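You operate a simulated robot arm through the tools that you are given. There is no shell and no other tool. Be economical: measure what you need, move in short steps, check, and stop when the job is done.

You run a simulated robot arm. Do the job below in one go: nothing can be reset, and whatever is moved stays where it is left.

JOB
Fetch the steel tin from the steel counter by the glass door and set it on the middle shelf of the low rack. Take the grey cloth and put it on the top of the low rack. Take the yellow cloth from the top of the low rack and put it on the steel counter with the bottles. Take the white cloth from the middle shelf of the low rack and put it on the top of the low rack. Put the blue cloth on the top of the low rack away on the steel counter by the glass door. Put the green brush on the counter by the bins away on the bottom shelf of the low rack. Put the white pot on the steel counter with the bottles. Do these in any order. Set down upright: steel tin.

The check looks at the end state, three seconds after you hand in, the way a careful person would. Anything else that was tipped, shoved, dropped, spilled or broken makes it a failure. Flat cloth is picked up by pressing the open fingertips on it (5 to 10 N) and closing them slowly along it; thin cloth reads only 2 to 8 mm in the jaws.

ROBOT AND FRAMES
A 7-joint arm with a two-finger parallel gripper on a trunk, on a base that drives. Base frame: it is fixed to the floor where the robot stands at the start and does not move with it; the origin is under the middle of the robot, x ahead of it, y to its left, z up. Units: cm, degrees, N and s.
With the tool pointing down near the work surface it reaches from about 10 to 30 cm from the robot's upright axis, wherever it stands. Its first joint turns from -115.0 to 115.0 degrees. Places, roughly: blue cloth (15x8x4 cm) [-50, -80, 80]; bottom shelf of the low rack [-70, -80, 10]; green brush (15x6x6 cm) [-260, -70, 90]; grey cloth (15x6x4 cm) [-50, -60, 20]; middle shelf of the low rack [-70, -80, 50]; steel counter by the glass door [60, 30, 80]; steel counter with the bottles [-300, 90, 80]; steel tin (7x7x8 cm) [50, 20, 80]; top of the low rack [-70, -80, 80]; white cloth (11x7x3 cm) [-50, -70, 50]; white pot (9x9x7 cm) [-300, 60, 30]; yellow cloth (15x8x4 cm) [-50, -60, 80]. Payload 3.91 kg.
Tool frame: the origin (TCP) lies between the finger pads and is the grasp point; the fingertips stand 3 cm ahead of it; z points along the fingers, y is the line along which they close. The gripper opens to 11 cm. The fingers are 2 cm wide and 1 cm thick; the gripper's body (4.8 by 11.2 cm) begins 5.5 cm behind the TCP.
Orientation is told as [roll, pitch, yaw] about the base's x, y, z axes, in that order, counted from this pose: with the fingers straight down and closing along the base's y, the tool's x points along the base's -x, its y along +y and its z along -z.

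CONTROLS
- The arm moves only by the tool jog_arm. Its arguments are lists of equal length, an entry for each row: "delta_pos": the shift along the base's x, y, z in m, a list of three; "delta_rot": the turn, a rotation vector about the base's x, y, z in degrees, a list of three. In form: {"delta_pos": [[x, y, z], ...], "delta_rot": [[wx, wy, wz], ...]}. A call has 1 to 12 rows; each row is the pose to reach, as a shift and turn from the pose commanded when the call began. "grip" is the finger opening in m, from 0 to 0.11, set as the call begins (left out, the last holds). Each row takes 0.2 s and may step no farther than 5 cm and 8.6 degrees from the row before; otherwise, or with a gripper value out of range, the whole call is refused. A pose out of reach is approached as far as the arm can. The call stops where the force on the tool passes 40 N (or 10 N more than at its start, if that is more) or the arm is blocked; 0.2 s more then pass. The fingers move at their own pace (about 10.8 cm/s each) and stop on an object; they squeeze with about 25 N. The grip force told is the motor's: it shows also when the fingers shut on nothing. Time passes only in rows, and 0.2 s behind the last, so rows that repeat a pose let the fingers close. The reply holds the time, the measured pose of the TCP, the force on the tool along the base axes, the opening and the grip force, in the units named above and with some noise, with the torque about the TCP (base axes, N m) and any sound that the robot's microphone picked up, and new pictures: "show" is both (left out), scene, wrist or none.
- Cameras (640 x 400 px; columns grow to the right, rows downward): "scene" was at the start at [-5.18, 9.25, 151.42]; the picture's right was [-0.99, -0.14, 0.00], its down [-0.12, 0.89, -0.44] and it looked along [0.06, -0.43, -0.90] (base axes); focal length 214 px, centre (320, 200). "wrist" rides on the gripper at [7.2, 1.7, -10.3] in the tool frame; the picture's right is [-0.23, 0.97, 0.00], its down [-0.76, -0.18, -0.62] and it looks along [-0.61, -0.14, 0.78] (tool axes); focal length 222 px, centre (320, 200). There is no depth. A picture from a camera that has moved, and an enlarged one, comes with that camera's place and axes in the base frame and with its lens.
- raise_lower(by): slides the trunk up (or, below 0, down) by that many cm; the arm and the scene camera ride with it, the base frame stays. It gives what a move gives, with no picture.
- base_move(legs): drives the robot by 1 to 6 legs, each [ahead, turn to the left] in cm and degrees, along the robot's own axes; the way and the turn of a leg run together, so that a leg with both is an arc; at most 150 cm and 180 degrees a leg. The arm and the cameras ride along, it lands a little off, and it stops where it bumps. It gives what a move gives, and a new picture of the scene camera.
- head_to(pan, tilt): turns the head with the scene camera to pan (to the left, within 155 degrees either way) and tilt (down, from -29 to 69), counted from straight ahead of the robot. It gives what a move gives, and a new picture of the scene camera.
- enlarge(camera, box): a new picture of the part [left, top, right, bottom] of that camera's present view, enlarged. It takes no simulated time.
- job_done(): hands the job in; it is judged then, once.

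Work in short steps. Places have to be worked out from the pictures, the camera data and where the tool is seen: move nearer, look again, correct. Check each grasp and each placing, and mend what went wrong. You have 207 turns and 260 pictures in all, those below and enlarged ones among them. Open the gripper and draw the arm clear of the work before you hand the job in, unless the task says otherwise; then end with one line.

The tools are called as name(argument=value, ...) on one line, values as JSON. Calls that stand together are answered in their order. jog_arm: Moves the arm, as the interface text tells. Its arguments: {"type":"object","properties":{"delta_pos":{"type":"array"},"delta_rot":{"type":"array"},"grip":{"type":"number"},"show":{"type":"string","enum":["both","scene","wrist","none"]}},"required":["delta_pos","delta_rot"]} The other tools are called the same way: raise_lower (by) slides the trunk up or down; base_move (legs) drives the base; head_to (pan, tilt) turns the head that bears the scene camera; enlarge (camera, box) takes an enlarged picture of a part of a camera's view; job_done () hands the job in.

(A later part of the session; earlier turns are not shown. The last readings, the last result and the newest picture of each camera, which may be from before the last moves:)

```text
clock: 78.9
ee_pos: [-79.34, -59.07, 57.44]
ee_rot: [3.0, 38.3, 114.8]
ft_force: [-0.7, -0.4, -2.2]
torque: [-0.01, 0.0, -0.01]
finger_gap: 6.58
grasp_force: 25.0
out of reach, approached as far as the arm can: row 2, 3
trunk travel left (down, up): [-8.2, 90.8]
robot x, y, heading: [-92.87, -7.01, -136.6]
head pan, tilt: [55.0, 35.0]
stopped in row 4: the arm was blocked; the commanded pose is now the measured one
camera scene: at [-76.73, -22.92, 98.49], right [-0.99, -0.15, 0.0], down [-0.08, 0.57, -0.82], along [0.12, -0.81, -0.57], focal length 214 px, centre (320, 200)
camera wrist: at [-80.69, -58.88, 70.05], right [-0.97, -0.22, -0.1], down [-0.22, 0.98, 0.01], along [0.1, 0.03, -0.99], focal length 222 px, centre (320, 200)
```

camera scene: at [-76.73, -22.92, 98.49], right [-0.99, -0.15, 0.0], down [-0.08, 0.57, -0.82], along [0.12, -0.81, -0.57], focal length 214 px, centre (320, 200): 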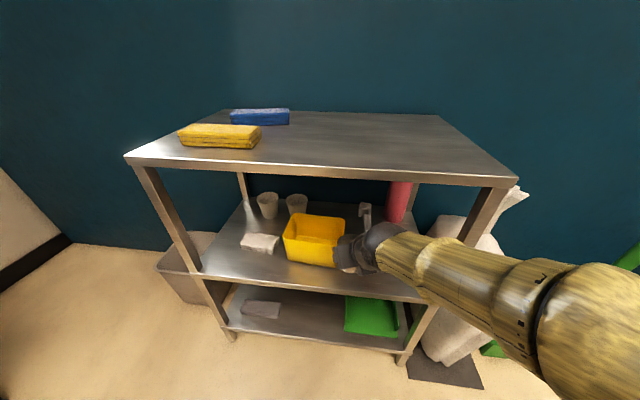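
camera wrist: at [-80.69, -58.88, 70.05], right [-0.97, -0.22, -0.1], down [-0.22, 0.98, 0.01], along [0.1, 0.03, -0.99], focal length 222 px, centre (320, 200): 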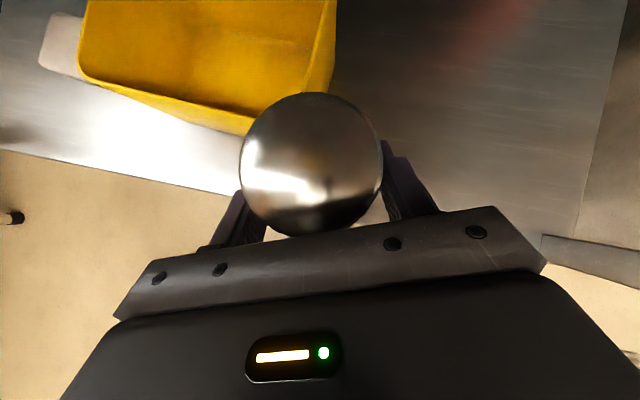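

The reach ran out, the arm veered left and nudged the yellow box. I'll back out first along the reverse path, then mend the box.

jog_arm(delta_pos=[[-0.025, 0.02, 0.005], [-0.053, 0.045, 0.007], [-0.08, 0.07, 0.008], [-0.107, 0.097, 0.01]], delta_rot=[[0, 0, -3.5], [0, 0, -7], [0, 0, -10.5], [0, 0, -14]])

```text
clock: 79.9
ee_pos: [-90.01, -49.55, 58.53]
ee_rot: [3.1, 38.3, 100.8]
ft_force: [0.1, -0.7, -1.7]
torque: [0.03, 0.0, -0.01]
finger_gap: 6.58
grasp_force: 24.8
trunk travel left (down, up): [-8.2, 90.8]
robot x, y, heading: [-92.67, -7.4, -136.6]
head pan, tilt: [55.0, 35.0]
camera scene: at [-76.72, -22.94, 98.49], right [-0.99, -0.15, 0.0], down [-0.08, 0.57, -0.82], along [0.12, -0.81, -0.57], focal length 214 px, centre (320, 200)
camera wrist: at [-91.42, -48.88, 71.06], right [-0.99, 0.02, -0.1], down [0.02, 1.0, 0.01], along [0.1, 0.01, -0.99], focal length 222 px, centre (320, 200)
```

scene: 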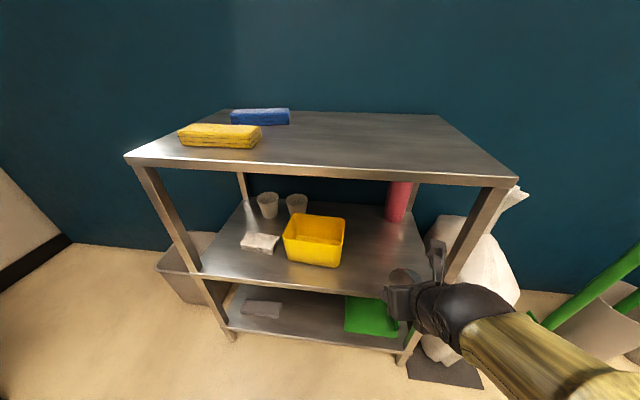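
wrist: 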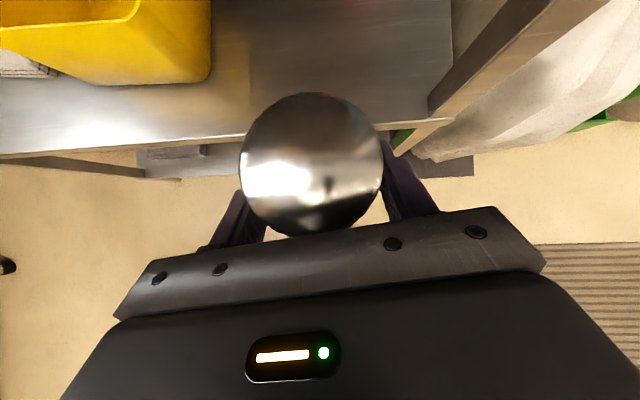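

The box moved about 3 cm left and 1.5 cm back; I'll mend it later. First I back off to test the arm's reach with other wrist yaws in free space.

base_move(legs=[[-17, 0]])

jog_arm(delta_pos=[[0, -0.03, 0], [0, -0.06, 0], [0, -0.09, 0], [0, -0.115, 0]], delta_rot=[[0, 0, -5], [0, 0, -10], [0, 0, -15], [0, 0, -20]], show="none")

```text
clock: 81.5
ee_pos: [-77.56, -37.59, 58.41]
ee_rot: [3.1, 38.2, 100.9]
ft_force: [1.1, -0.3, -1.0]
torque: [0.02, -0.01, 0.01]
finger_gap: 6.55
grasp_force: 24.8
trunk travel left (down, up): [-8.2, 90.8]
robot x, y, heading: [-80.3, 4.95, -136.5]
head pan, tilt: [55.0, 35.0]
camera scene: at [-64.09, -10.96, 98.49], right [-0.99, -0.15, 0.0], down [-0.08, 0.57, -0.82], along [0.12, -0.81, -0.57], focal length 214 px, centre (320, 200)
```

scene: 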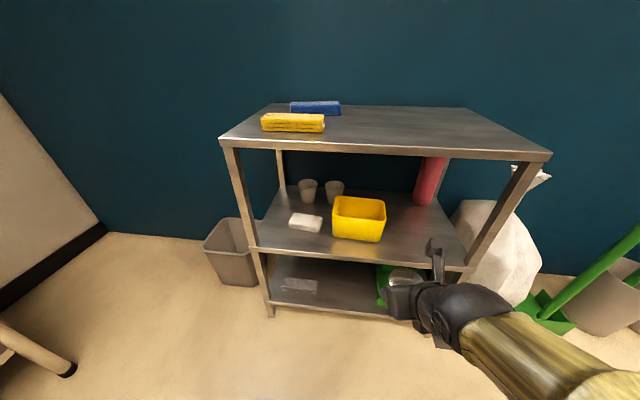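

```text
clock: 82.5
ee_pos: [-77.38, -48.97, 58.43]
ee_rot: [3.0, 38.4, 80.8]
ft_force: [0.5, 0.2, -1.3]
torque: [0.01, -0.05, 0.02]
finger_gap: 6.55
grasp_force: 24.6
trunk travel left (down, up): [-8.2, 90.8]
robot x, y, heading: [-80.17, 4.99, -136.4]
head pan, tilt: [55.0, 35.0]
```

With a smaller wrist yaw the reach works. I'll now drive diagonally ahead so the tin enters the free space right of the box.

base_move(legs=[[17, 0]])

enlarge(camera="wrist", box=[0, 0, 640, 400])

```text
clock: 84.1
ee_pos: [-89.95, -60.98, 58.47]
ee_rot: [3.1, 38.3, 80.9]
ft_force: [0.5, 0.4, -1.5]
torque: [0.01, 0.02, -0.01]
finger_gap: 6.55
grasp_force: 25.1
trunk travel left (down, up): [-8.2, 90.8]
robot x, y, heading: [-92.86, -7.14, -136.6]
head pan, tilt: [55.0, 35.0]
camera scene: at [-76.65, -22.85, 98.49], right [-0.99, -0.15, 0.0], down [-0.08, 0.57, -0.82], along [0.12, -0.81, -0.57], focal length 214 px, centre (320, 200)
```

scene: 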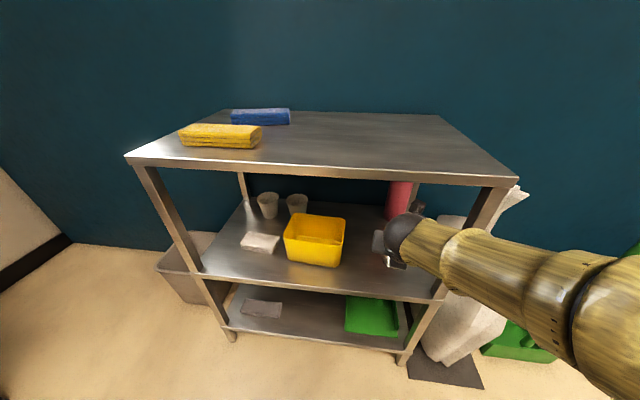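

```text
1.00 times, centred on (320, 200) of wrist (not enlarged: the box is as wide or as high as the picture)
camera zoom: at [-90.95, -59.98, 71.1], right [-0.93, 0.36, -0.1], down [0.36, 0.93, 0.01], along [0.1, -0.03, -0.99], focal length 222 px, centre (320, 200)
```

zoom: 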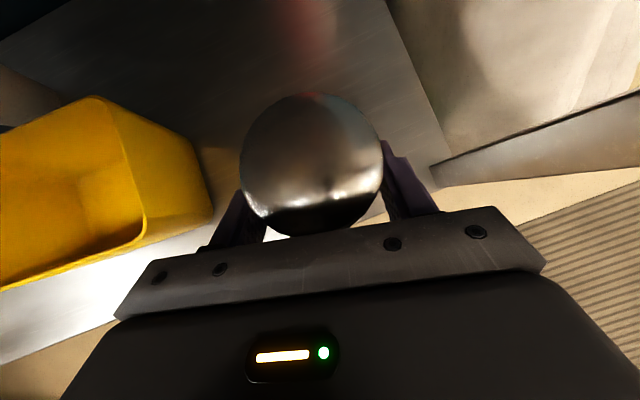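

Tin is over the shelf. I'll correct the 3° lean and lower towards z 54.8.

jog_arm(delta_pos=[[0, 0, -0.01], [0, 0, -0.02], [0, 0, -0.03], [0, 0, -0.036], [0, 0, -0.036]], delta_rot=[[-1, -1.2, 1.1], [-2.1, -2.5, 2.3], [-2.1, -2.5, 2.3], [-2.1, -2.5, 2.3], [-2.1, -2.5, 2.3]], show="none")

```text
clock: 85.3
ee_pos: [-89.79, -61.1, 54.87]
ee_rot: [-0.5, 39.9, 80.9]
ft_force: [0.0, -0.5, -1.6]
torque: [0.04, 0.0, 0.01]
finger_gap: 6.57
grasp_force: 25.2
trunk travel left (down, up): [-8.2, 90.8]
robot x, y, heading: [-92.3, -7.14, -136.6]
head pan, tilt: [55.0, 35.0]
```

Not yet in contact; lowering in 2 mm steps.

jog_arm(delta_pos=[[0, 0, -0.003], [0, 0, -0.006], [0, 0, -0.009]], delta_rot=[[0, 0, 0], [0, 0, 0], [0, 0, 0]], show="none")

```text
clock: 86.1
ee_pos: [-89.88, -61.0, 53.85]
ee_rot: [-0.5, 39.9, 80.9]
ft_force: [-0.3, 0.1, -1.1]
torque: [0.02, 0.01, 0.0]
finger_gap: 6.55
grasp_force: 25.0
trunk travel left (down, up): [-8.2, 90.8]
robot x, y, heading: [-92.65, -7.18, -136.6]
head pan, tilt: [55.0, 35.0]
```

jog_arm(delta_pos=[[0, 0, -0.004], [0, 0, -0.008], [0, 0, -0.012], [0, 0, -0.016], [0, 0, -0.02]], delta_rot=[[0, 0, 0], [0, 0, 0], [0, 0, 0], [0, 0, 0], [0, 0, 0]], show="both")

```text
clock: 87.3
ee_pos: [-89.94, -60.9, 51.98]
ee_rot: [-0.5, 40.1, 80.9]
ft_force: [-0.4, 0.0, -1.6]
torque: [-0.01, -0.01, -0.01]
finger_gap: 6.55
grasp_force: 24.8
trunk travel left (down, up): [-8.2, 90.8]
robot x, y, heading: [-92.66, -7.17, -136.7]
head pan, tilt: [55.0, 35.0]
camera scene: at [-76.65, -22.84, 98.49], right [-0.99, -0.15, 0.0], down [-0.08, 0.57, -0.82], along [0.12, -0.81, -0.57], focal length 214 px, centre (320, 200)
camera wrist: at [-91.52, -59.53, 64.52], right [-0.94, 0.32, -0.15], down [0.33, 0.95, -0.01], along [0.14, -0.06, -0.99], focal length 222 px, centre (320, 200)
```

scene: 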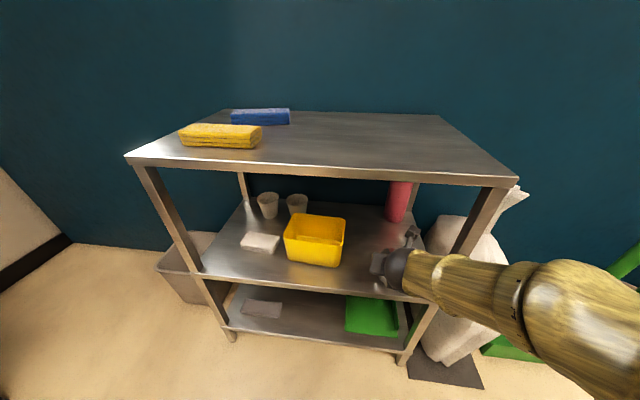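
wrist: 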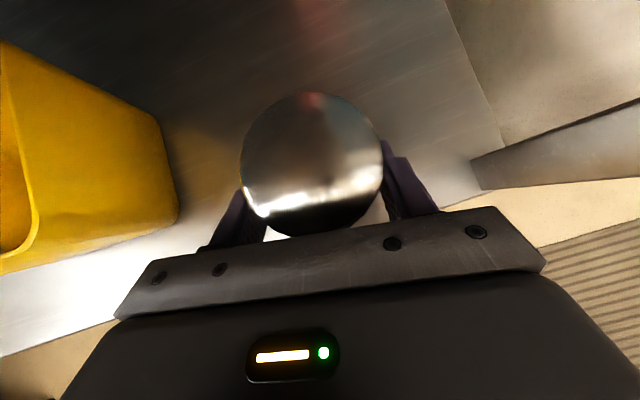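

The shelf is lower than thought; continue down until contact.

jog_arm(delta_pos=[[0, 0, -0.004], [0, 0, -0.008], [0, 0, -0.012], [0, 0, -0.016], [0, 0, -0.02], [0, 0, -0.024]], delta_rot=[[0, 0, 0], [0, 0, 0], [0, 0, 0], [0, 0, 0], [0, 0, 0], [0, 0, 0]], show="none")

```text
clock: 88.7
ee_pos: [-89.97, -61.16, 49.73]
ee_rot: [-0.7, 40.3, 80.9]
ft_force: [0.6, -1.4, 19.7]
torque: [-0.2, -0.02, 0.16]
finger_gap: 6.55
grasp_force: 25.7
trunk travel left (down, up): [-8.2, 90.8]
robot x, y, heading: [-92.31, -7.37, -136.5]
head pan, tilt: [55.0, 35.0]
```

Contact at z≈49.8 (shelf ≈45). Release and retreat back out the way the tool points, straight +y and up slightly.

jog_arm(delta_pos=[[0, 0, 0.001], [0, 0, 0.001], [0, 0, 0.001], [0, 0, 0.001], [0, 0.02, 0.015], [0, 0.05, 0.035], [0, 0.09, 0.05]], delta_rot=[[0, 0, 0], [0, 0, 0], [0, 0, 0], [0, 0, 0], [0, 0, 0], [0, 0, 0], [0, 0, 0]], grip=0.09)

```text
clock: 90.3
ee_pos: [-90.25, -51.92, 54.89]
ee_rot: [-0.5, 39.9, 81.0]
ft_force: [-0.4, 0.2, 0.2]
torque: [0.01, 0.03, -0.02]
finger_gap: 9.01
grasp_force: 0.1
trunk travel left (down, up): [-8.2, 90.8]
robot x, y, heading: [-92.56, -7.07, -136.4]
head pan, tilt: [55.0, 35.0]
camera scene: at [-76.65, -22.87, 98.48], right [-0.99, -0.15, 0.0], down [-0.08, 0.57, -0.82], along [0.12, -0.81, -0.57], focal length 214 px, centre (320, 200)
camera wrist: at [-91.85, -50.6, 67.31], right [-0.93, 0.32, -0.15], down [0.33, 0.95, -0.01], along [0.14, -0.06, -0.99], focal length 222 px, centre (320, 200)
```

scene: 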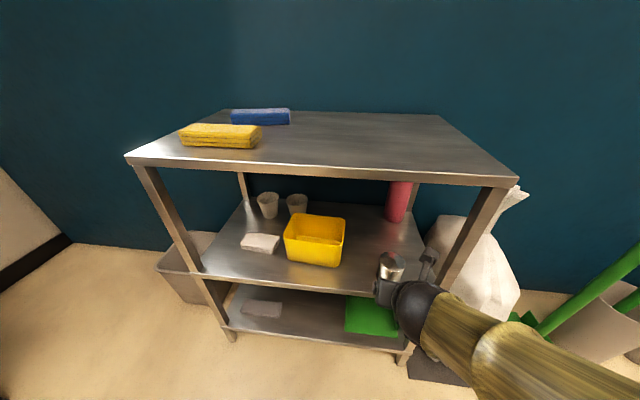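
wrist: 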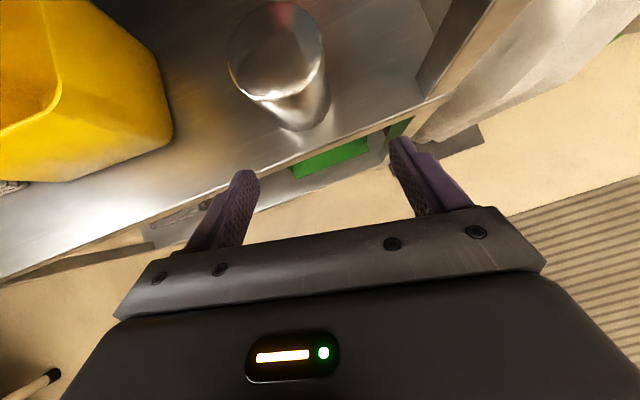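

Tin stands upright on the middle shelf. Now I'll mend the box: it should go back about 3 cm to the right and 1.5 cm forward. Look closely at it.

enlarge(camera="scene", box=[230, 180, 430, 305])

```text
3.20 times, centred on (330, 242) of scene
camera zoom: at [-76.65, -22.87, 98.48], right [-0.99, -0.15, 0.0], down [-0.08, 0.57, -0.82], along [0.12, -0.81, -0.57], focal length 686 px, centre (288, 64)
```

zoom: 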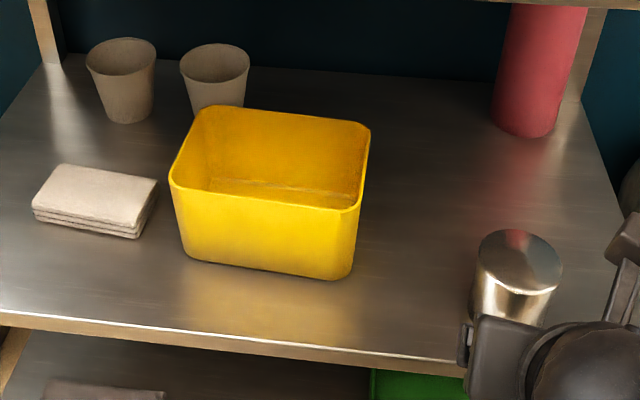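

The box's right wall is at x≈-76.5, y -64..-74, rim z≈55. I'll shift the base sideways so the gripper can take that wall.

base_move(legs=[[-4.8, 0], [0, 90], [14.3, 0], [0, -90]])

enlarge(camera="wrist", box=[0, 0, 640, 400])

```text
clock: 103.5
ee_pos: [-75.33, -58.86, 54.93]
ee_rot: [-0.5, 39.9, 82.4]
ft_force: [0.4, 1.4, -0.6]
torque: [0.0, -0.05, -0.03]
finger_gap: 9.0
grasp_force: 0.0
trunk travel left (down, up): [-8.2, 90.8]
robot x, y, heading: [-79.04, -14.2, -135.0]
head pan, tilt: [55.0, 35.0]
camera scene: at [-62.56, -29.36, 98.49], right [-0.98, -0.17, 0.0], down [-0.1, 0.57, -0.82], along [0.14, -0.81, -0.57], focal length 214 px, centre (320, 200)
```

scene: 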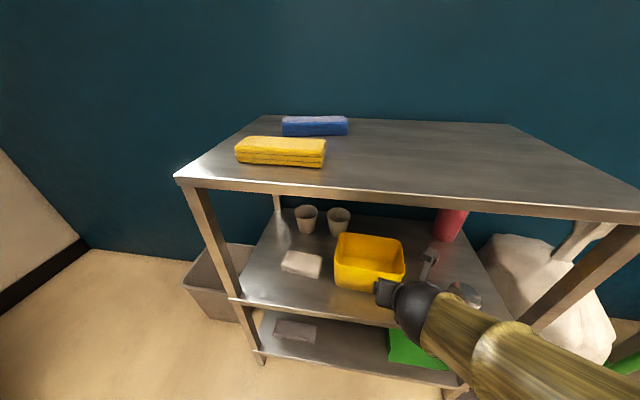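

```text
1.00 times, centred on (320, 200) of wrist (not enlarged: the box is as wide or as high as the picture)
camera zoom: at [-76.99, -57.54, 67.33], right [-0.94, 0.29, -0.15], down [0.3, 0.95, -0.01], along [0.14, -0.06, -0.99], focal length 222 px, centre (320, 200)
```

zoom: 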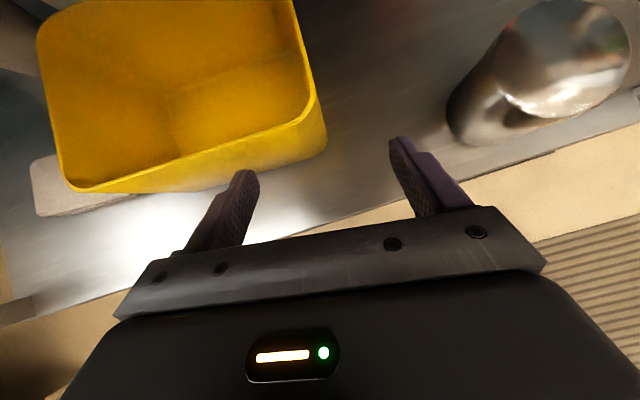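

I'll rise, move over the right wall, then descend to straddle it and grip.

jog_arm(delta_pos=[[0, 0, 0.03], [0, 0, 0.05], [-0.008, -0.04, 0.05], [-0.016, -0.08, 0.05], [-0.016, -0.092, 0.05], [-0.016, -0.092, 0.02], [-0.016, -0.092, 0.0]], delta_rot=[[0, 0, 0], [0, 0, 0], [0, 0, 0], [0, 0, 0], [0, 0, 0], [0, 0, 0], [0, 0, 0]], grip=0.06)

```text
clock: 105.1
ee_pos: [-76.84, -67.95, 54.81]
ee_rot: [-0.6, 40.1, 82.4]
ft_force: [0.3, 0.0, -0.2]
torque: [-0.02, -0.04, 0.01]
finger_gap: 6.03
grasp_force: 0.1
trunk travel left (down, up): [-8.2, 90.8]
robot x, y, heading: [-79.07, -14.04, -135.2]
head pan, tilt: [55.0, 35.0]
camera scene: at [-62.56, -29.35, 98.5], right [-0.98, -0.17, 0.0], down [-0.1, 0.56, -0.82], along [0.14, -0.81, -0.57], focal length 214 px, centre (320, 200)
camera wrist: at [-78.61, -66.65, 67.31], right [-0.94, 0.3, -0.15], down [0.3, 0.95, -0.01], along [0.14, -0.06, -0.99], focal length 222 px, centre (320, 200)
```

scene: 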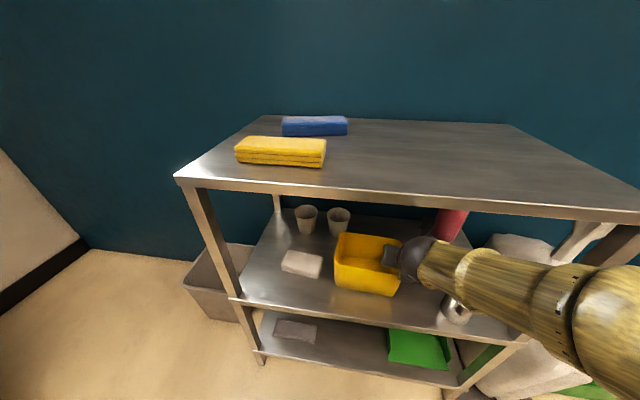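
wrist: 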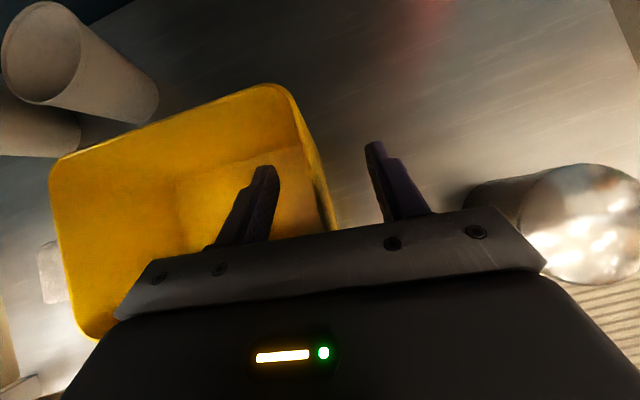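

Straddled. Close, then drag the box 3 cm right and 1.5 cm forward with a hair of lift.

jog_arm(delta_pos=[[0, 0, 0], [0, 0, 0], [0, 0, 0], [0, 0, 0.003], [-0.01, 0.005, 0.003], [-0.02, 0.01, 0.003], [-0.03, 0.015, 0.003], [-0.03, 0.015, 0]], delta_rot=[[0, 0, 0], [0, 0, 0], [0, 0, 0], [0, 0, 0], [0, 0, 0], [0, 0, 0], [0, 0, 0], [0, 0, 0]], grip=0.0)

```text
clock: 106.9
ee_pos: [-79.77, -66.69, 54.83]
ee_rot: [-0.6, 40.1, 82.4]
ft_force: [-2.7, 1.8, 5.3]
torque: [-0.38, -0.73, 0.05]
finger_gap: 0.32
grasp_force: 24.5
trunk travel left (down, up): [-8.2, 90.8]
robot x, y, heading: [-79.15, -14.3, -135.1]
head pan, tilt: [55.0, 35.0]
camera scene: at [-62.58, -29.32, 98.51], right [-0.98, -0.17, 0.0], down [-0.1, 0.56, -0.82], along [0.14, -0.81, -0.57], focal length 214 px, centre (320, 200)
camera wrist: at [-81.52, -65.26, 67.38], right [-0.94, 0.29, -0.15], down [0.3, 0.95, -0.01], along [0.14, -0.06, -0.99], focal length 222 px, centre (320, 200)
```

scene: 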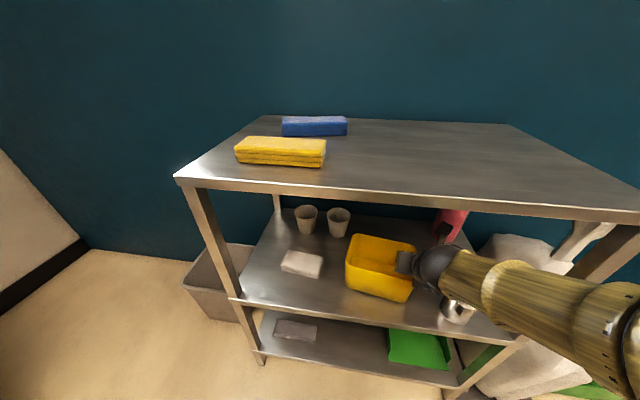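
wrist: 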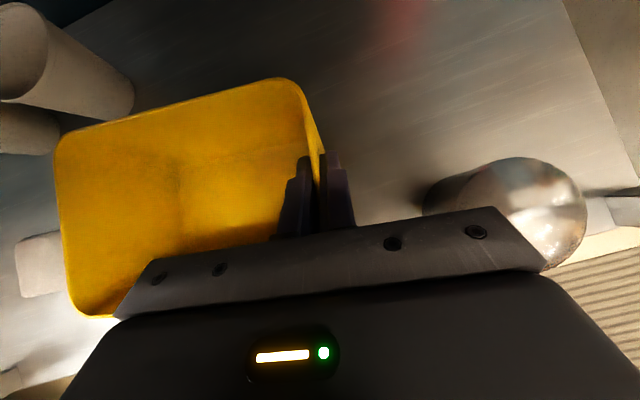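

Box moved but seems to have rotated a little. Measure it in an enlarged view.

enlarge(camera="scene", box=[270, 190, 470, 315])

```text
3.20 times, centred on (370, 252) of scene
camera zoom: at [-62.58, -29.32, 98.51], right [-0.98, -0.17, 0.0], down [-0.1, 0.56, -0.82], along [0.14, -0.81, -0.57], focal length 686 px, centre (160, 32)
```

zoom: 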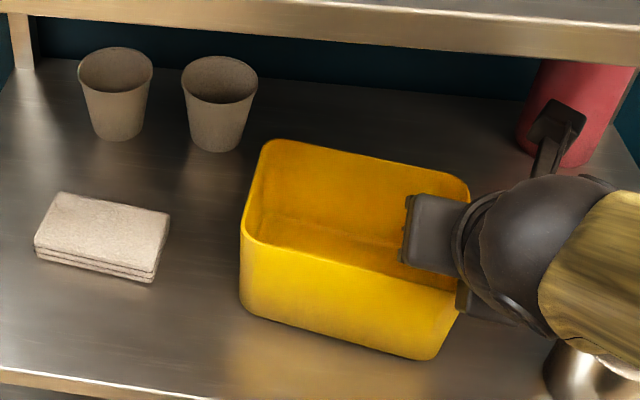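

Box is rotated about 9° clockwise from its original pose. I'll turn the gripped wall +8° to square it up.

jog_arm(delta_pos=[[0, 0, 0.002], [0, 0, 0.002], [0, -0.003, 0.0]], delta_rot=[[0, 0, 4], [0, 0, 8], [0, 0, 9]], show="none")

enlarge(camera="scene", box=[270, 190, 470, 315])

```text
clock: 107.7
ee_pos: [-79.78, -66.8, 54.84]
ee_rot: [-0.5, 40.1, 91.4]
ft_force: [-1.7, 0.9, 4.4]
torque: [-0.33, -0.71, 0.0]
finger_gap: 0.29
grasp_force: 25.2
trunk travel left (down, up): [-8.2, 90.8]
robot x, y, heading: [-79.06, -13.81, -135.3]
head pan, tilt: [55.0, 35.0]
```

```text
3.20 times, centred on (370, 252) of scene
camera zoom: at [-62.58, -29.33, 98.51], right [-0.98, -0.17, 0.0], down [-0.1, 0.56, -0.82], along [0.14, -0.81, -0.57], focal length 686 px, centre (160, 32)
```

zoom: 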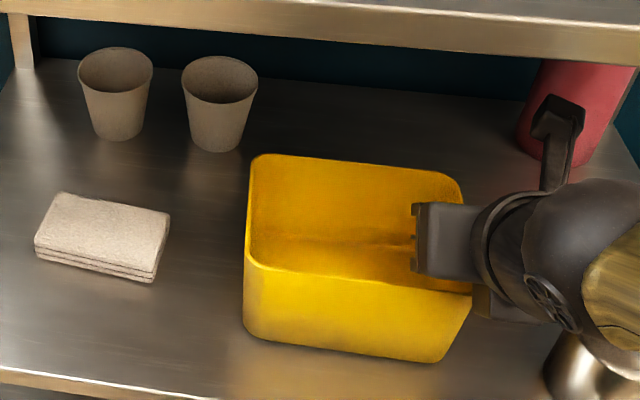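

Box is squared at its original place. Release, rise and withdraw.

jog_arm(delta_pos=[[0, 0, 0], [0, 0, 0], [0, 0, 0], [0, 0, 0.03], [0, 0, 0.055], [0, 0.04, 0.055], [0, 0.08, 0.055], [0, 0.12, 0.055], [0, 0.15, 0.055]], delta_rot=[[0, 0, 0], [0, 0, 0], [0, 0, 0], [0, 0, 0], [0, 0, 0], [0, 0, 0], [0, 0, 0], [0, 0, 0], [0, 0, 0]], grip=0.05)

```text
clock: 109.7
ee_pos: [-79.75, -52.79, 59.08]
ee_rot: [-0.7, 38.0, 91.4]
ft_force: [0.5, -0.5, 1.3]
torque: [0.05, 0.01, 0.03]
finger_gap: 5.04
grasp_force: 0.1
out of reach, approached as far as the arm can: row 6
trunk travel left (down, up): [-8.2, 90.8]
robot x, y, heading: [-79.27, -14.24, -135.0]
head pan, tilt: [55.0, 35.0]
camera scene: at [-62.87, -30.49, 98.41], right [-0.98, -0.17, -0.01], down [-0.1, 0.58, -0.81], along [0.14, -0.8, -0.58], focal length 214 px, centre (320, 200)
camera wrist: at [-81.61, -52.15, 71.57], right [-0.98, 0.15, -0.15], down [0.15, 0.99, 0.02], along [0.15, 0.0, -0.99], focal length 222 px, centre (320, 200)
```

scene: 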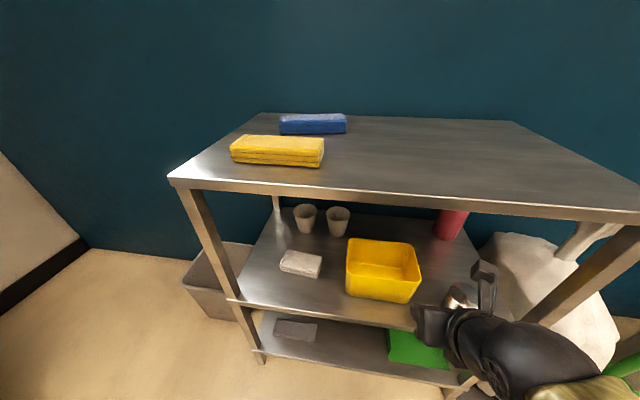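
wrist: 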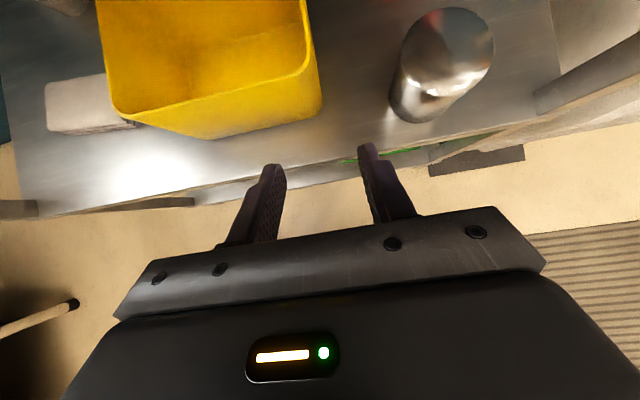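

Box restored, tin fine. Next the white cloth at about (-50, -71) on the middle shelf: reposition the base so the arm faces it the same way, with a diagonal final approach to clear the left leg.

base_move(legs=[[-28.6, 0], [0, 90], [20.5, 0], [0, -90], [10, 0]])

enlarge(camera="wrist", box=[0, 0, 640, 400])

```text
clock: 125.1
ee_pos: [-52.9, -54.1, 59.36]
ee_rot: [-1.1, 38.7, 89.9]
ft_force: [1.1, 1.0, -0.5]
torque: [0.01, 0.01, 0.0]
finger_gap: 4.99
grasp_force: 0.1
trunk travel left (down, up): [-8.2, 90.8]
robot x, y, heading: [-51.37, -15.56, -136.1]
head pan, tilt: [55.0, 35.0]
camera scene: at [-35.68, -32.13, 98.47], right [-0.99, -0.15, -0.01], down [-0.08, 0.58, -0.81], along [0.13, -0.8, -0.58], focal length 214 px, centre (320, 200)
```

scene: 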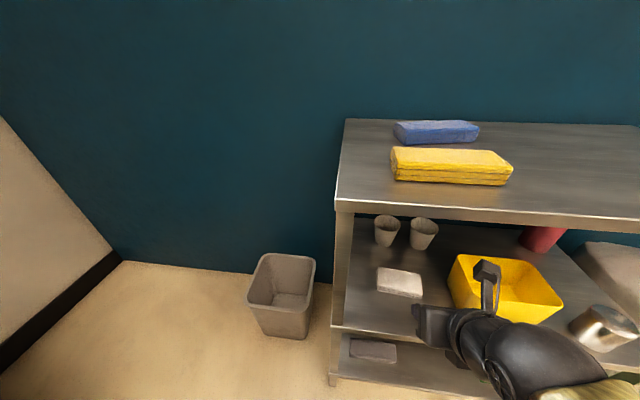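

```text
1.00 times, centred on (320, 200) of wrist (not enlarged: the box is as wide or as high as the picture)
camera zoom: at [-54.82, -53.36, 71.89], right [-0.97, 0.17, -0.16], down [0.17, 0.99, 0.01], along [0.16, -0.01, -0.99], focal length 222 px, centre (320, 200)
```

zoom: 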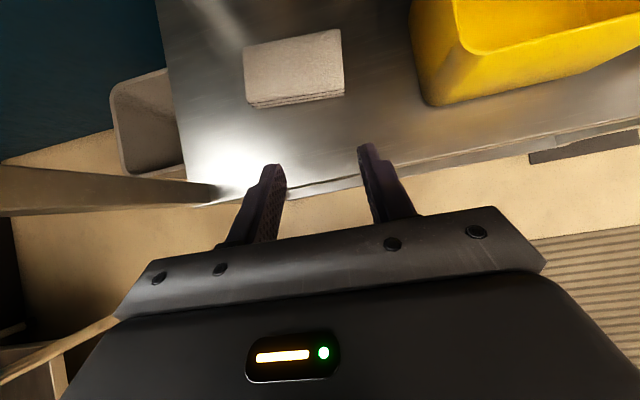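

White cloth centre (-50.6, -68.5), 11×7, squared with the shelf. I'll bring the fingertips over it, with less yaw for reach.

jog_arm(delta_pos=[[0.005, -0.02, -0.01], [0.01, -0.05, -0.02], [0.023, -0.09, -0.03], [0.023, -0.125, -0.045]], delta_rot=[[0, 0, -3], [0, 0, -6], [0, 0, -9], [0, 0, -10]])

```text
clock: 126.1
ee_pos: [-50.23, -66.39, 55.65]
ee_rot: [-0.5, 39.3, 80.3]
ft_force: [0.2, 0.8, 0.3]
torque: [-0.02, 0.0, -0.01]
finger_gap: 5.01
grasp_force: 0.1
trunk travel left (down, up): [-8.2, 90.8]
robot x, y, heading: [-51.32, -15.51, -136.1]
head pan, tilt: [55.0, 35.0]
camera scene: at [-34.89, -31.16, 98.5], right [-0.99, -0.15, 0.0], down [-0.09, 0.57, -0.82], along [0.13, -0.81, -0.57], focal length 214 px, centre (320, 200)
camera wrist: at [-51.84, -65.01, 68.16], right [-0.93, 0.33, -0.15], down [0.34, 0.94, 0.0], along [0.14, -0.05, -0.99], focal length 222 px, centre (320, 200)
```

scene: 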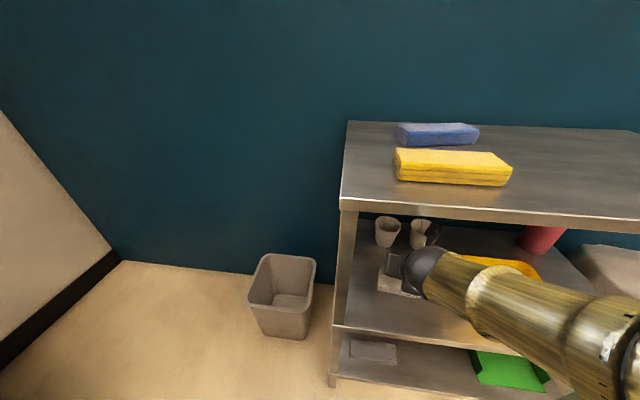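
wrist: 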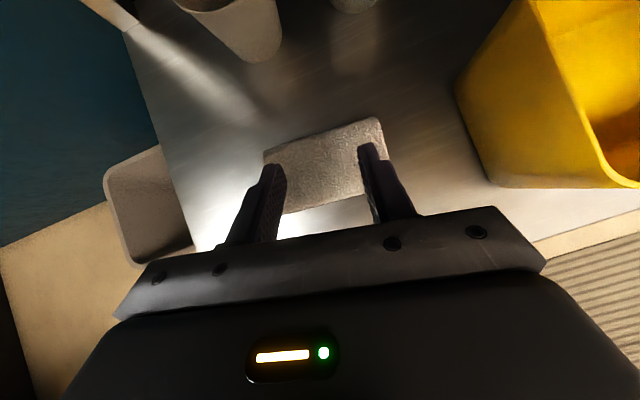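

Fingertips are over the cloth. Lower gently to press.

jog_arm(delta_pos=[[0, 0, -0.015], [0, 0, -0.03], [0, 0, -0.038], [0, 0, -0.042]], delta_rot=[[0, 0, 0], [0, 0, 0], [0, 0, 0], [0, 0, 0]], show="none")

```text
clock: 127.1
ee_pos: [-50.31, -66.11, 51.69]
ee_rot: [-0.4, 39.7, 80.2]
ft_force: [-6.2, 6.8, 29.6]
torque: [-0.1, 0.63, -0.13]
finger_gap: 5.08
grasp_force: 0.7
trunk travel left (down, up): [-8.2, 90.8]
robot x, y, heading: [-51.7, -15.85, -136.1]
head pan, tilt: [55.0, 35.0]
```

jog_arm(delta_pos=[[0, 0, 0.002], [0, 0, 0.002]], delta_rot=[[0, 0, 0], [0, 0, 0]], show="none")

```text
clock: 127.7
ee_pos: [-50.14, -66.14, 51.72]
ee_rot: [-0.6, 39.6, 80.2]
ft_force: [-11.1, -6.8, 30.0]
torque: [-0.43, 0.83, -0.11]
finger_gap: 5.11
grasp_force: 0.9
trunk travel left (down, up): [-8.2, 90.8]
robot x, y, heading: [-51.14, -15.76, -136.0]
head pan, tilt: [55.0, 35.0]
```

jog_arm(delta_pos=[[0, 0, 0.003], [0, 0, 0.003]], delta_rot=[[0, 0, 0], [0, 0, 0]], show="none")

```text
clock: 128.3
ee_pos: [-50.09, -66.09, 51.78]
ee_rot: [-0.5, 39.3, 80.3]
ft_force: [-5.7, -3.0, 15.7]
torque: [-0.2, 0.45, 0.01]
finger_gap: 5.1
grasp_force: 0.9
trunk travel left (down, up): [-8.2, 90.8]
robot x, y, heading: [-51.11, -15.36, -136.1]
head pan, tilt: [55.0, 35.0]
```

Down to 16 N; a bit less, then close slowly in steps.

jog_arm(delta_pos=[[0, 0, 0.0015], [0, 0, 0.0015]], delta_rot=[[0, 0, 0], [0, 0, 0]], grip=0.042, show="none")

jog_arm(delta_pos=[[0, 0, 0], [0, 0, 0]], delta_rot=[[0, 0, 0], [0, 0, 0]], grip=0.032, show="wrist")

```text
clock: 128.9
ee_pos: [-50.18, -66.1, 51.74]
ee_rot: [-0.5, 39.2, 80.3]
ft_force: [-0.9, 0.9, 3.9]
torque: [-0.02, 0.16, -0.05]
finger_gap: 4.28
grasp_force: 1.0
trunk travel left (down, up): [-8.2, 90.8]
robot x, y, heading: [-51.21, -15.65, -136.3]
head pan, tilt: [55.0, 35.0]
```

```text
clock: 129.5
ee_pos: [-49.98, -65.99, 51.79]
ee_rot: [-0.3, 39.4, 80.2]
ft_force: [0.0, 0.1, 0.0]
torque: [0.0, -0.01, 0.01]
finger_gap: 3.16
grasp_force: 0.2
trunk travel left (down, up): [-8.2, 90.8]
robot x, y, heading: [-51.06, -15.65, -136.1]
head pan, tilt: [55.0, 35.0]
camera wrist: at [-51.79, -64.88, 64.35], right [-0.93, 0.33, -0.15], down [0.34, 0.94, 0.0], along [0.14, -0.05, -0.99], focal length 222 px, centre (320, 200)
```

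wrist: 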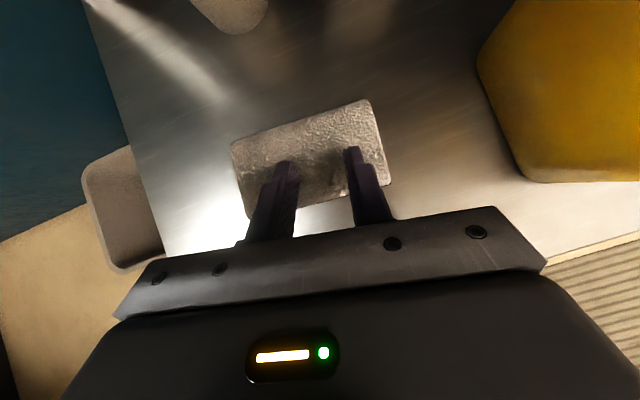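

The cloth is a firm folded block (top ≈48.8): pinching doesn't bunch it. I'll rotate it in place by pressing and turning, so its 7 cm width comes between the fingers.

jog_arm(delta_pos=[[-0.003, -0.004, 0.002], [-0.003, -0.004, -0.002], [-0.001, -0.005, -0.0025], [0.002, -0.006, -0.0025], [0.004, -0.0073, -0.0025], [0.006, -0.0083, -0.0025], [0.006, -0.0083, 0.02]], delta_rot=[[0, 0, 0], [0, 0, 0], [0, 0, -7.5], [0, 0, -15], [0, 0, -22.5], [0, 0, -30], [0, 0, -30]], grip=0.07)

```text
clock: 131.1
ee_pos: [-49.39, -66.97, 53.55]
ee_rot: [-0.3, 39.2, 50.4]
ft_force: [0.9, 0.6, -0.2]
torque: [0.01, -0.02, 0.01]
finger_gap: 6.99
grasp_force: 0.0
trunk travel left (down, up): [-8.2, 90.8]
robot x, y, heading: [-51.09, -15.61, -136.1]
head pan, tilt: [55.0, 35.0]
camera scene: at [-34.89, -31.21, 98.46], right [-0.99, -0.15, 0.0], down [-0.09, 0.57, -0.82], along [0.13, -0.81, -0.57], focal length 214 px, centre (320, 200)
camera wrist: at [-50.35, -65.17, 66.07], right [-0.64, 0.76, -0.15], down [0.76, 0.65, 0.0], along [0.1, -0.11, -0.99], focal length 222 px, centre (320, 200)
```

scene: 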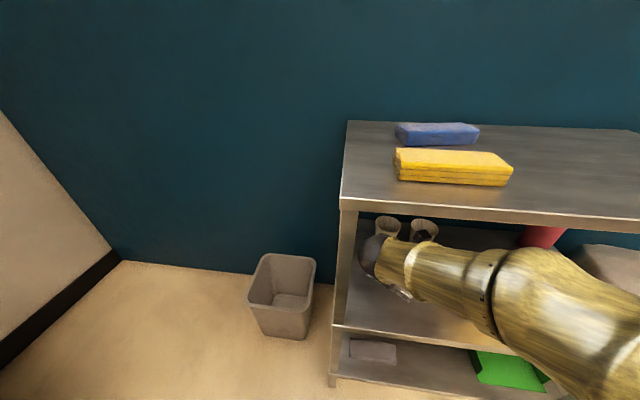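
wrist: 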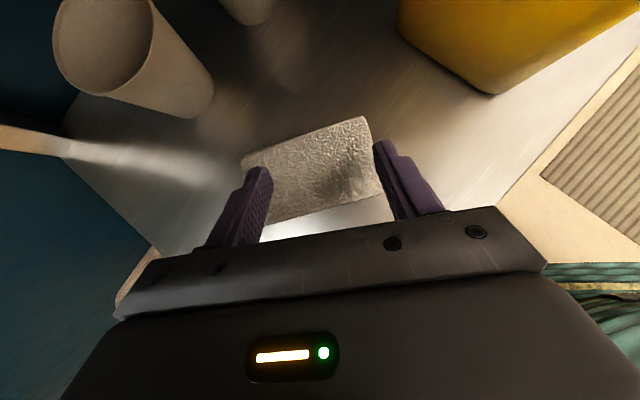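

The cloth turns with the tool. Repeat: lift, turn back 30°, press, turn again.

jog_arm(delta_pos=[[-0.002, 0.0, 0], [-0.004, 0.0015, 0], [-0.0065, 0.003, 0], [-0.009, 0.0043, 0], [-0.009, 0.0043, -0.013], [-0.009, 0.0043, -0.0225]], delta_rot=[[0, 0, 7.5], [0, 0, 15], [0, 0, 22.5], [0, 0, 30], [0, 0, 30], [0, 0, 30]], show="wrist")

```text
clock: 132.5
ee_pos: [-50.4, -66.7, 51.71]
ee_rot: [-0.4, 39.6, 80.4]
ft_force: [0.0, 3.8, 15.3]
torque: [0.0, 0.37, 0.0]
finger_gap: 6.98
grasp_force: 0.1
trunk travel left (down, up): [-8.2, 90.8]
robot x, y, heading: [-51.15, -15.48, -136.0]
head pan, tilt: [55.0, 35.0]
camera wrist: at [-52.08, -65.43, 64.23], right [-0.93, 0.33, -0.15], down [0.33, 0.94, -0.01], along [0.14, -0.06, -0.99], focal length 222 px, centre (320, 200)
```

wrist: 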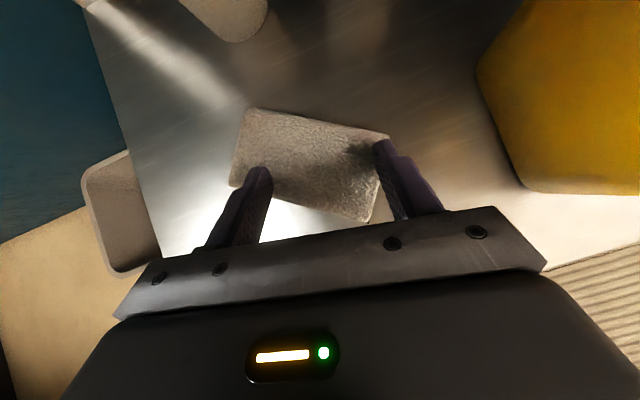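

jog_arm(delta_pos=[[0, 0, -0.0005], [0.002, -0.001, -0.0005], [0.0045, -0.002, -0.0005], [0.007, -0.0033, -0.0005], [0.009, -0.0043, -0.0005], [0.009, -0.0043, 0.022], [0.0065, -0.003, 0.022], [0.0045, -0.002, 0.022], [0.002, -0.001, 0.022], [0, 0, 0.022], [0, 0, 0.01], [0, 0, 0]], delta_rot=[[0, 0, 0], [0, 0, -7.5], [0, 0, -15], [0, 0, -22.5], [0, 0, -30], [0, 0, -30], [0, 0, -22.5], [0, 0, -15], [0, 0, -7.5], [0, 0, 0], [0, 0, 0], [0, 0, 0]], grip=0.055, show="wrist")

```text
clock: 135.1
ee_pos: [-50.44, -66.63, 51.69]
ee_rot: [-0.4, 39.6, 80.4]
ft_force: [-0.4, 2.4, 10.3]
torque: [-0.03, 0.19, 0.02]
finger_gap: 5.48
grasp_force: 0.8
trunk travel left (down, up): [-8.2, 90.8]
robot x, y, heading: [-51.33, -15.4, -135.9]
head pan, tilt: [55.0, 35.0]
camera wrist: at [-52.11, -65.35, 64.24], right [-0.93, 0.33, -0.15], down [0.34, 0.94, 0.0], along [0.14, -0.05, -0.99], focal length 222 px, centre (320, 200)
```

wrist: 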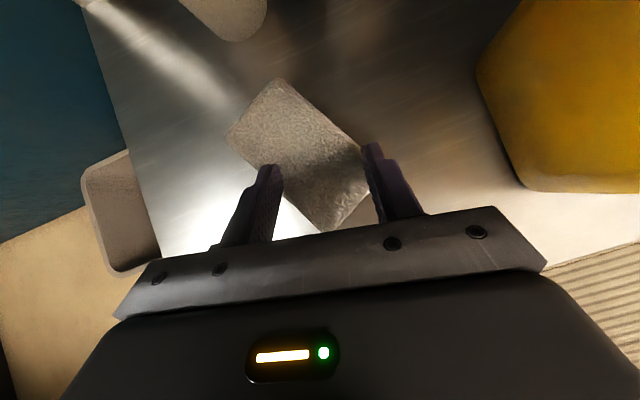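

Works well; one more such turn.

jog_arm(delta_pos=[[0, 0, -0.0005], [0.002, -0.001, -0.0005], [0.0045, -0.002, -0.0005], [0.007, -0.0033, -0.0005], [0.009, -0.0043, -0.0005], [0.009, -0.0043, 0.022], [0.0065, -0.003, 0.022], [0.0045, -0.002, 0.022], [0.002, -0.001, 0.022], [0, 0, 0.022], [0, 0, 0.022]], delta_rot=[[0, 0, 0], [0, 0, -7.5], [0, 0, -15], [0, 0, -22.5], [0, 0, -30], [0, 0, -30], [0, 0, -22.5], [0, 0, -15], [0, 0, -7.5], [0, 0, 0], [0, 0, 0]], grip=0.05, show="wrist")

```text
clock: 137.5
ee_pos: [-50.35, -66.63, 53.68]
ee_rot: [-0.3, 39.3, 80.4]
ft_force: [-0.1, 0.7, 0.0]
torque: [0.02, -0.04, 0.0]
finger_gap: 5.0
grasp_force: 0.1
trunk travel left (down, up): [-8.2, 90.8]
robot x, y, heading: [-51.38, -15.78, -136.1]
head pan, tilt: [55.0, 35.0]
camera wrist: at [-52.01, -65.46, 66.25], right [-0.93, 0.33, -0.15], down [0.33, 0.94, 0.0], along [0.14, -0.05, -0.99], focal length 222 px, centre (320, 200)
```

wrist: 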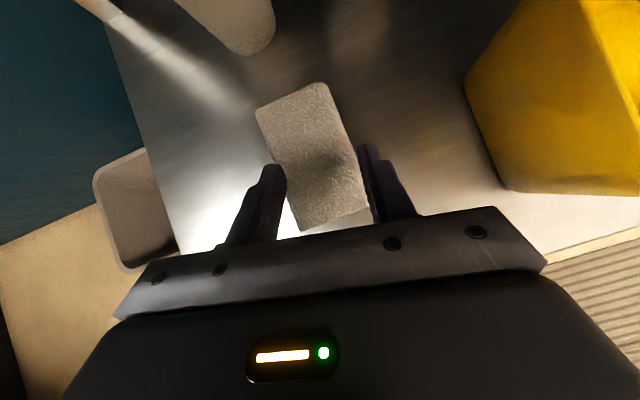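

Now its 7 cm width lies across the fingers. Open wide, centre, descend to straddle and close.

jog_arm(delta_pos=[[0.002, -0.01, 0], [0.0035, -0.019, 0], [0.0035, -0.019, 0], [0.0035, -0.019, -0.02], [0.0035, -0.019, -0.04], [0.0035, -0.019, -0.047]], delta_rot=[[0, 0, 0], [0, 0, 0], [0, 0, 0], [0, 0, 0], [0, 0, 0], [0, 0, 0]], grip=0.105, show="wrist")

jog_arm(delta_pos=[[0, 0, 0], [0, 0, 0], [0, 0, 0], [0, 0, 0]], delta_rot=[[0, 0, 0], [0, 0, 0], [0, 0, 0], [0, 0, 0]], grip=0.0, show="wrist")

```text
clock: 138.9
ee_pos: [-50.12, -68.53, 48.98]
ee_rot: [-0.4, 39.6, 80.2]
ft_force: [1.7, 9.3, 17.4]
torque: [0.2, 0.97, -0.46]
finger_gap: 10.54
grasp_force: 0.1
trunk travel left (down, up): [-8.2, 90.8]
robot x, y, heading: [-51.1, -15.57, -136.1]
head pan, tilt: [55.0, 35.0]
camera wrist: at [-51.75, -67.12, 61.48], right [-0.93, 0.33, -0.15], down [0.34, 0.94, 0.0], along [0.14, -0.05, -0.99], focal length 222 px, centre (320, 200)
```

wrist: 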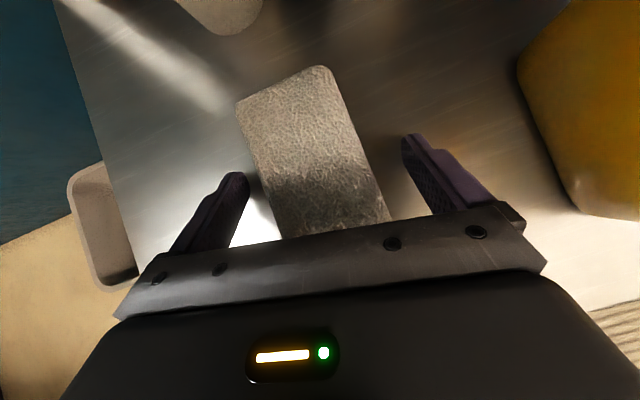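

```text
clock: 139.9
ee_pos: [-50.1, -68.6, 48.9]
ee_rot: [-0.4, 39.6, 80.3]
ft_force: [-14.0, -7.9, 26.8]
torque: [-0.45, 1.33, 0.26]
finger_gap: 6.89
grasp_force: 24.7
trunk travel left (down, up): [-8.2, 90.8]
robot x, y, heading: [-51.11, -15.52, -136.2]
head pan, tilt: [55.0, 35.0]
camera wrist: at [-51.82, -67.19, 61.47], right [-0.93, 0.33, -0.15], down [0.34, 0.94, 0.0], along [0.14, -0.06, -0.99], focal length 222 px, centre (320, 200)
```

wrist: 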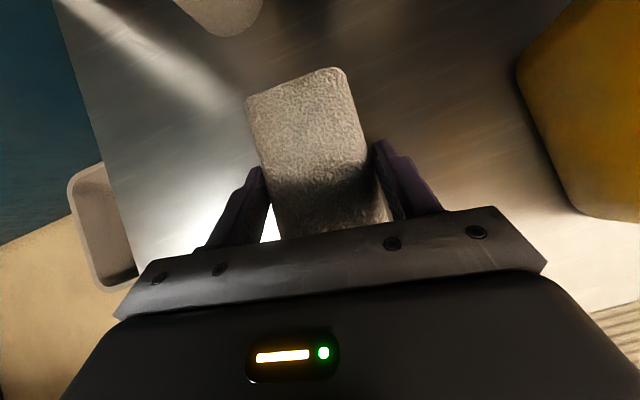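

Gripped at 6.9 cm. Lift 5 cm and check.

jog_arm(delta_pos=[[0, 0, 0.01], [0, 0, 0.025], [0, 0, 0.05], [0, 0.03, 0.055]], delta_rot=[[0, 0, 0], [0, 0, 0], [0, 0, 0], [0, 0, 0]])

```text
clock: 140.9
ee_pos: [-49.99, -65.48, 54.28]
ee_rot: [-0.4, 39.3, 80.4]
ft_force: [1.0, -0.8, -1.0]
torque: [0.0, -0.03, -0.02]
finger_gap: 6.78
grasp_force: 24.2
trunk travel left (down, up): [-8.2, 90.8]
robot x, y, heading: [-50.95, -15.43, -136.2]
head pan, tilt: [55.0, 35.0]
camera scene: at [-34.91, -31.22, 98.48], right [-0.99, -0.15, 0.0], down [-0.09, 0.57, -0.82], along [0.13, -0.81, -0.57], focal length 214 px, centre (320, 200)
camera wrist: at [-51.67, -64.28, 66.88], right [-0.93, 0.33, -0.15], down [0.34, 0.94, 0.0], along [0.14, -0.05, -0.99], focal length 222 px, centre (320, 200)
```

scene: 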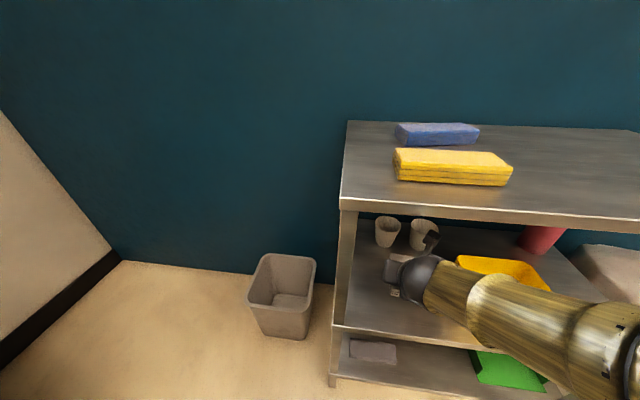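
wrist: 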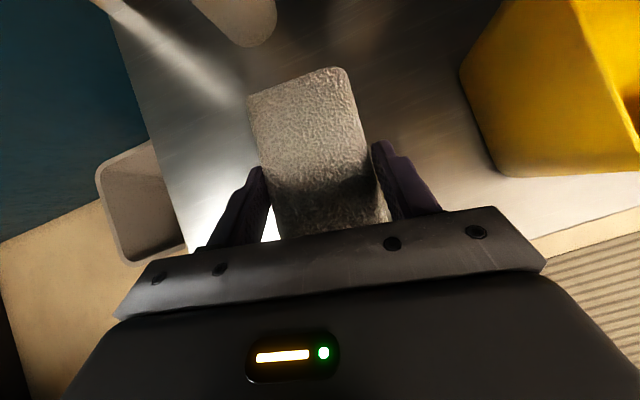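

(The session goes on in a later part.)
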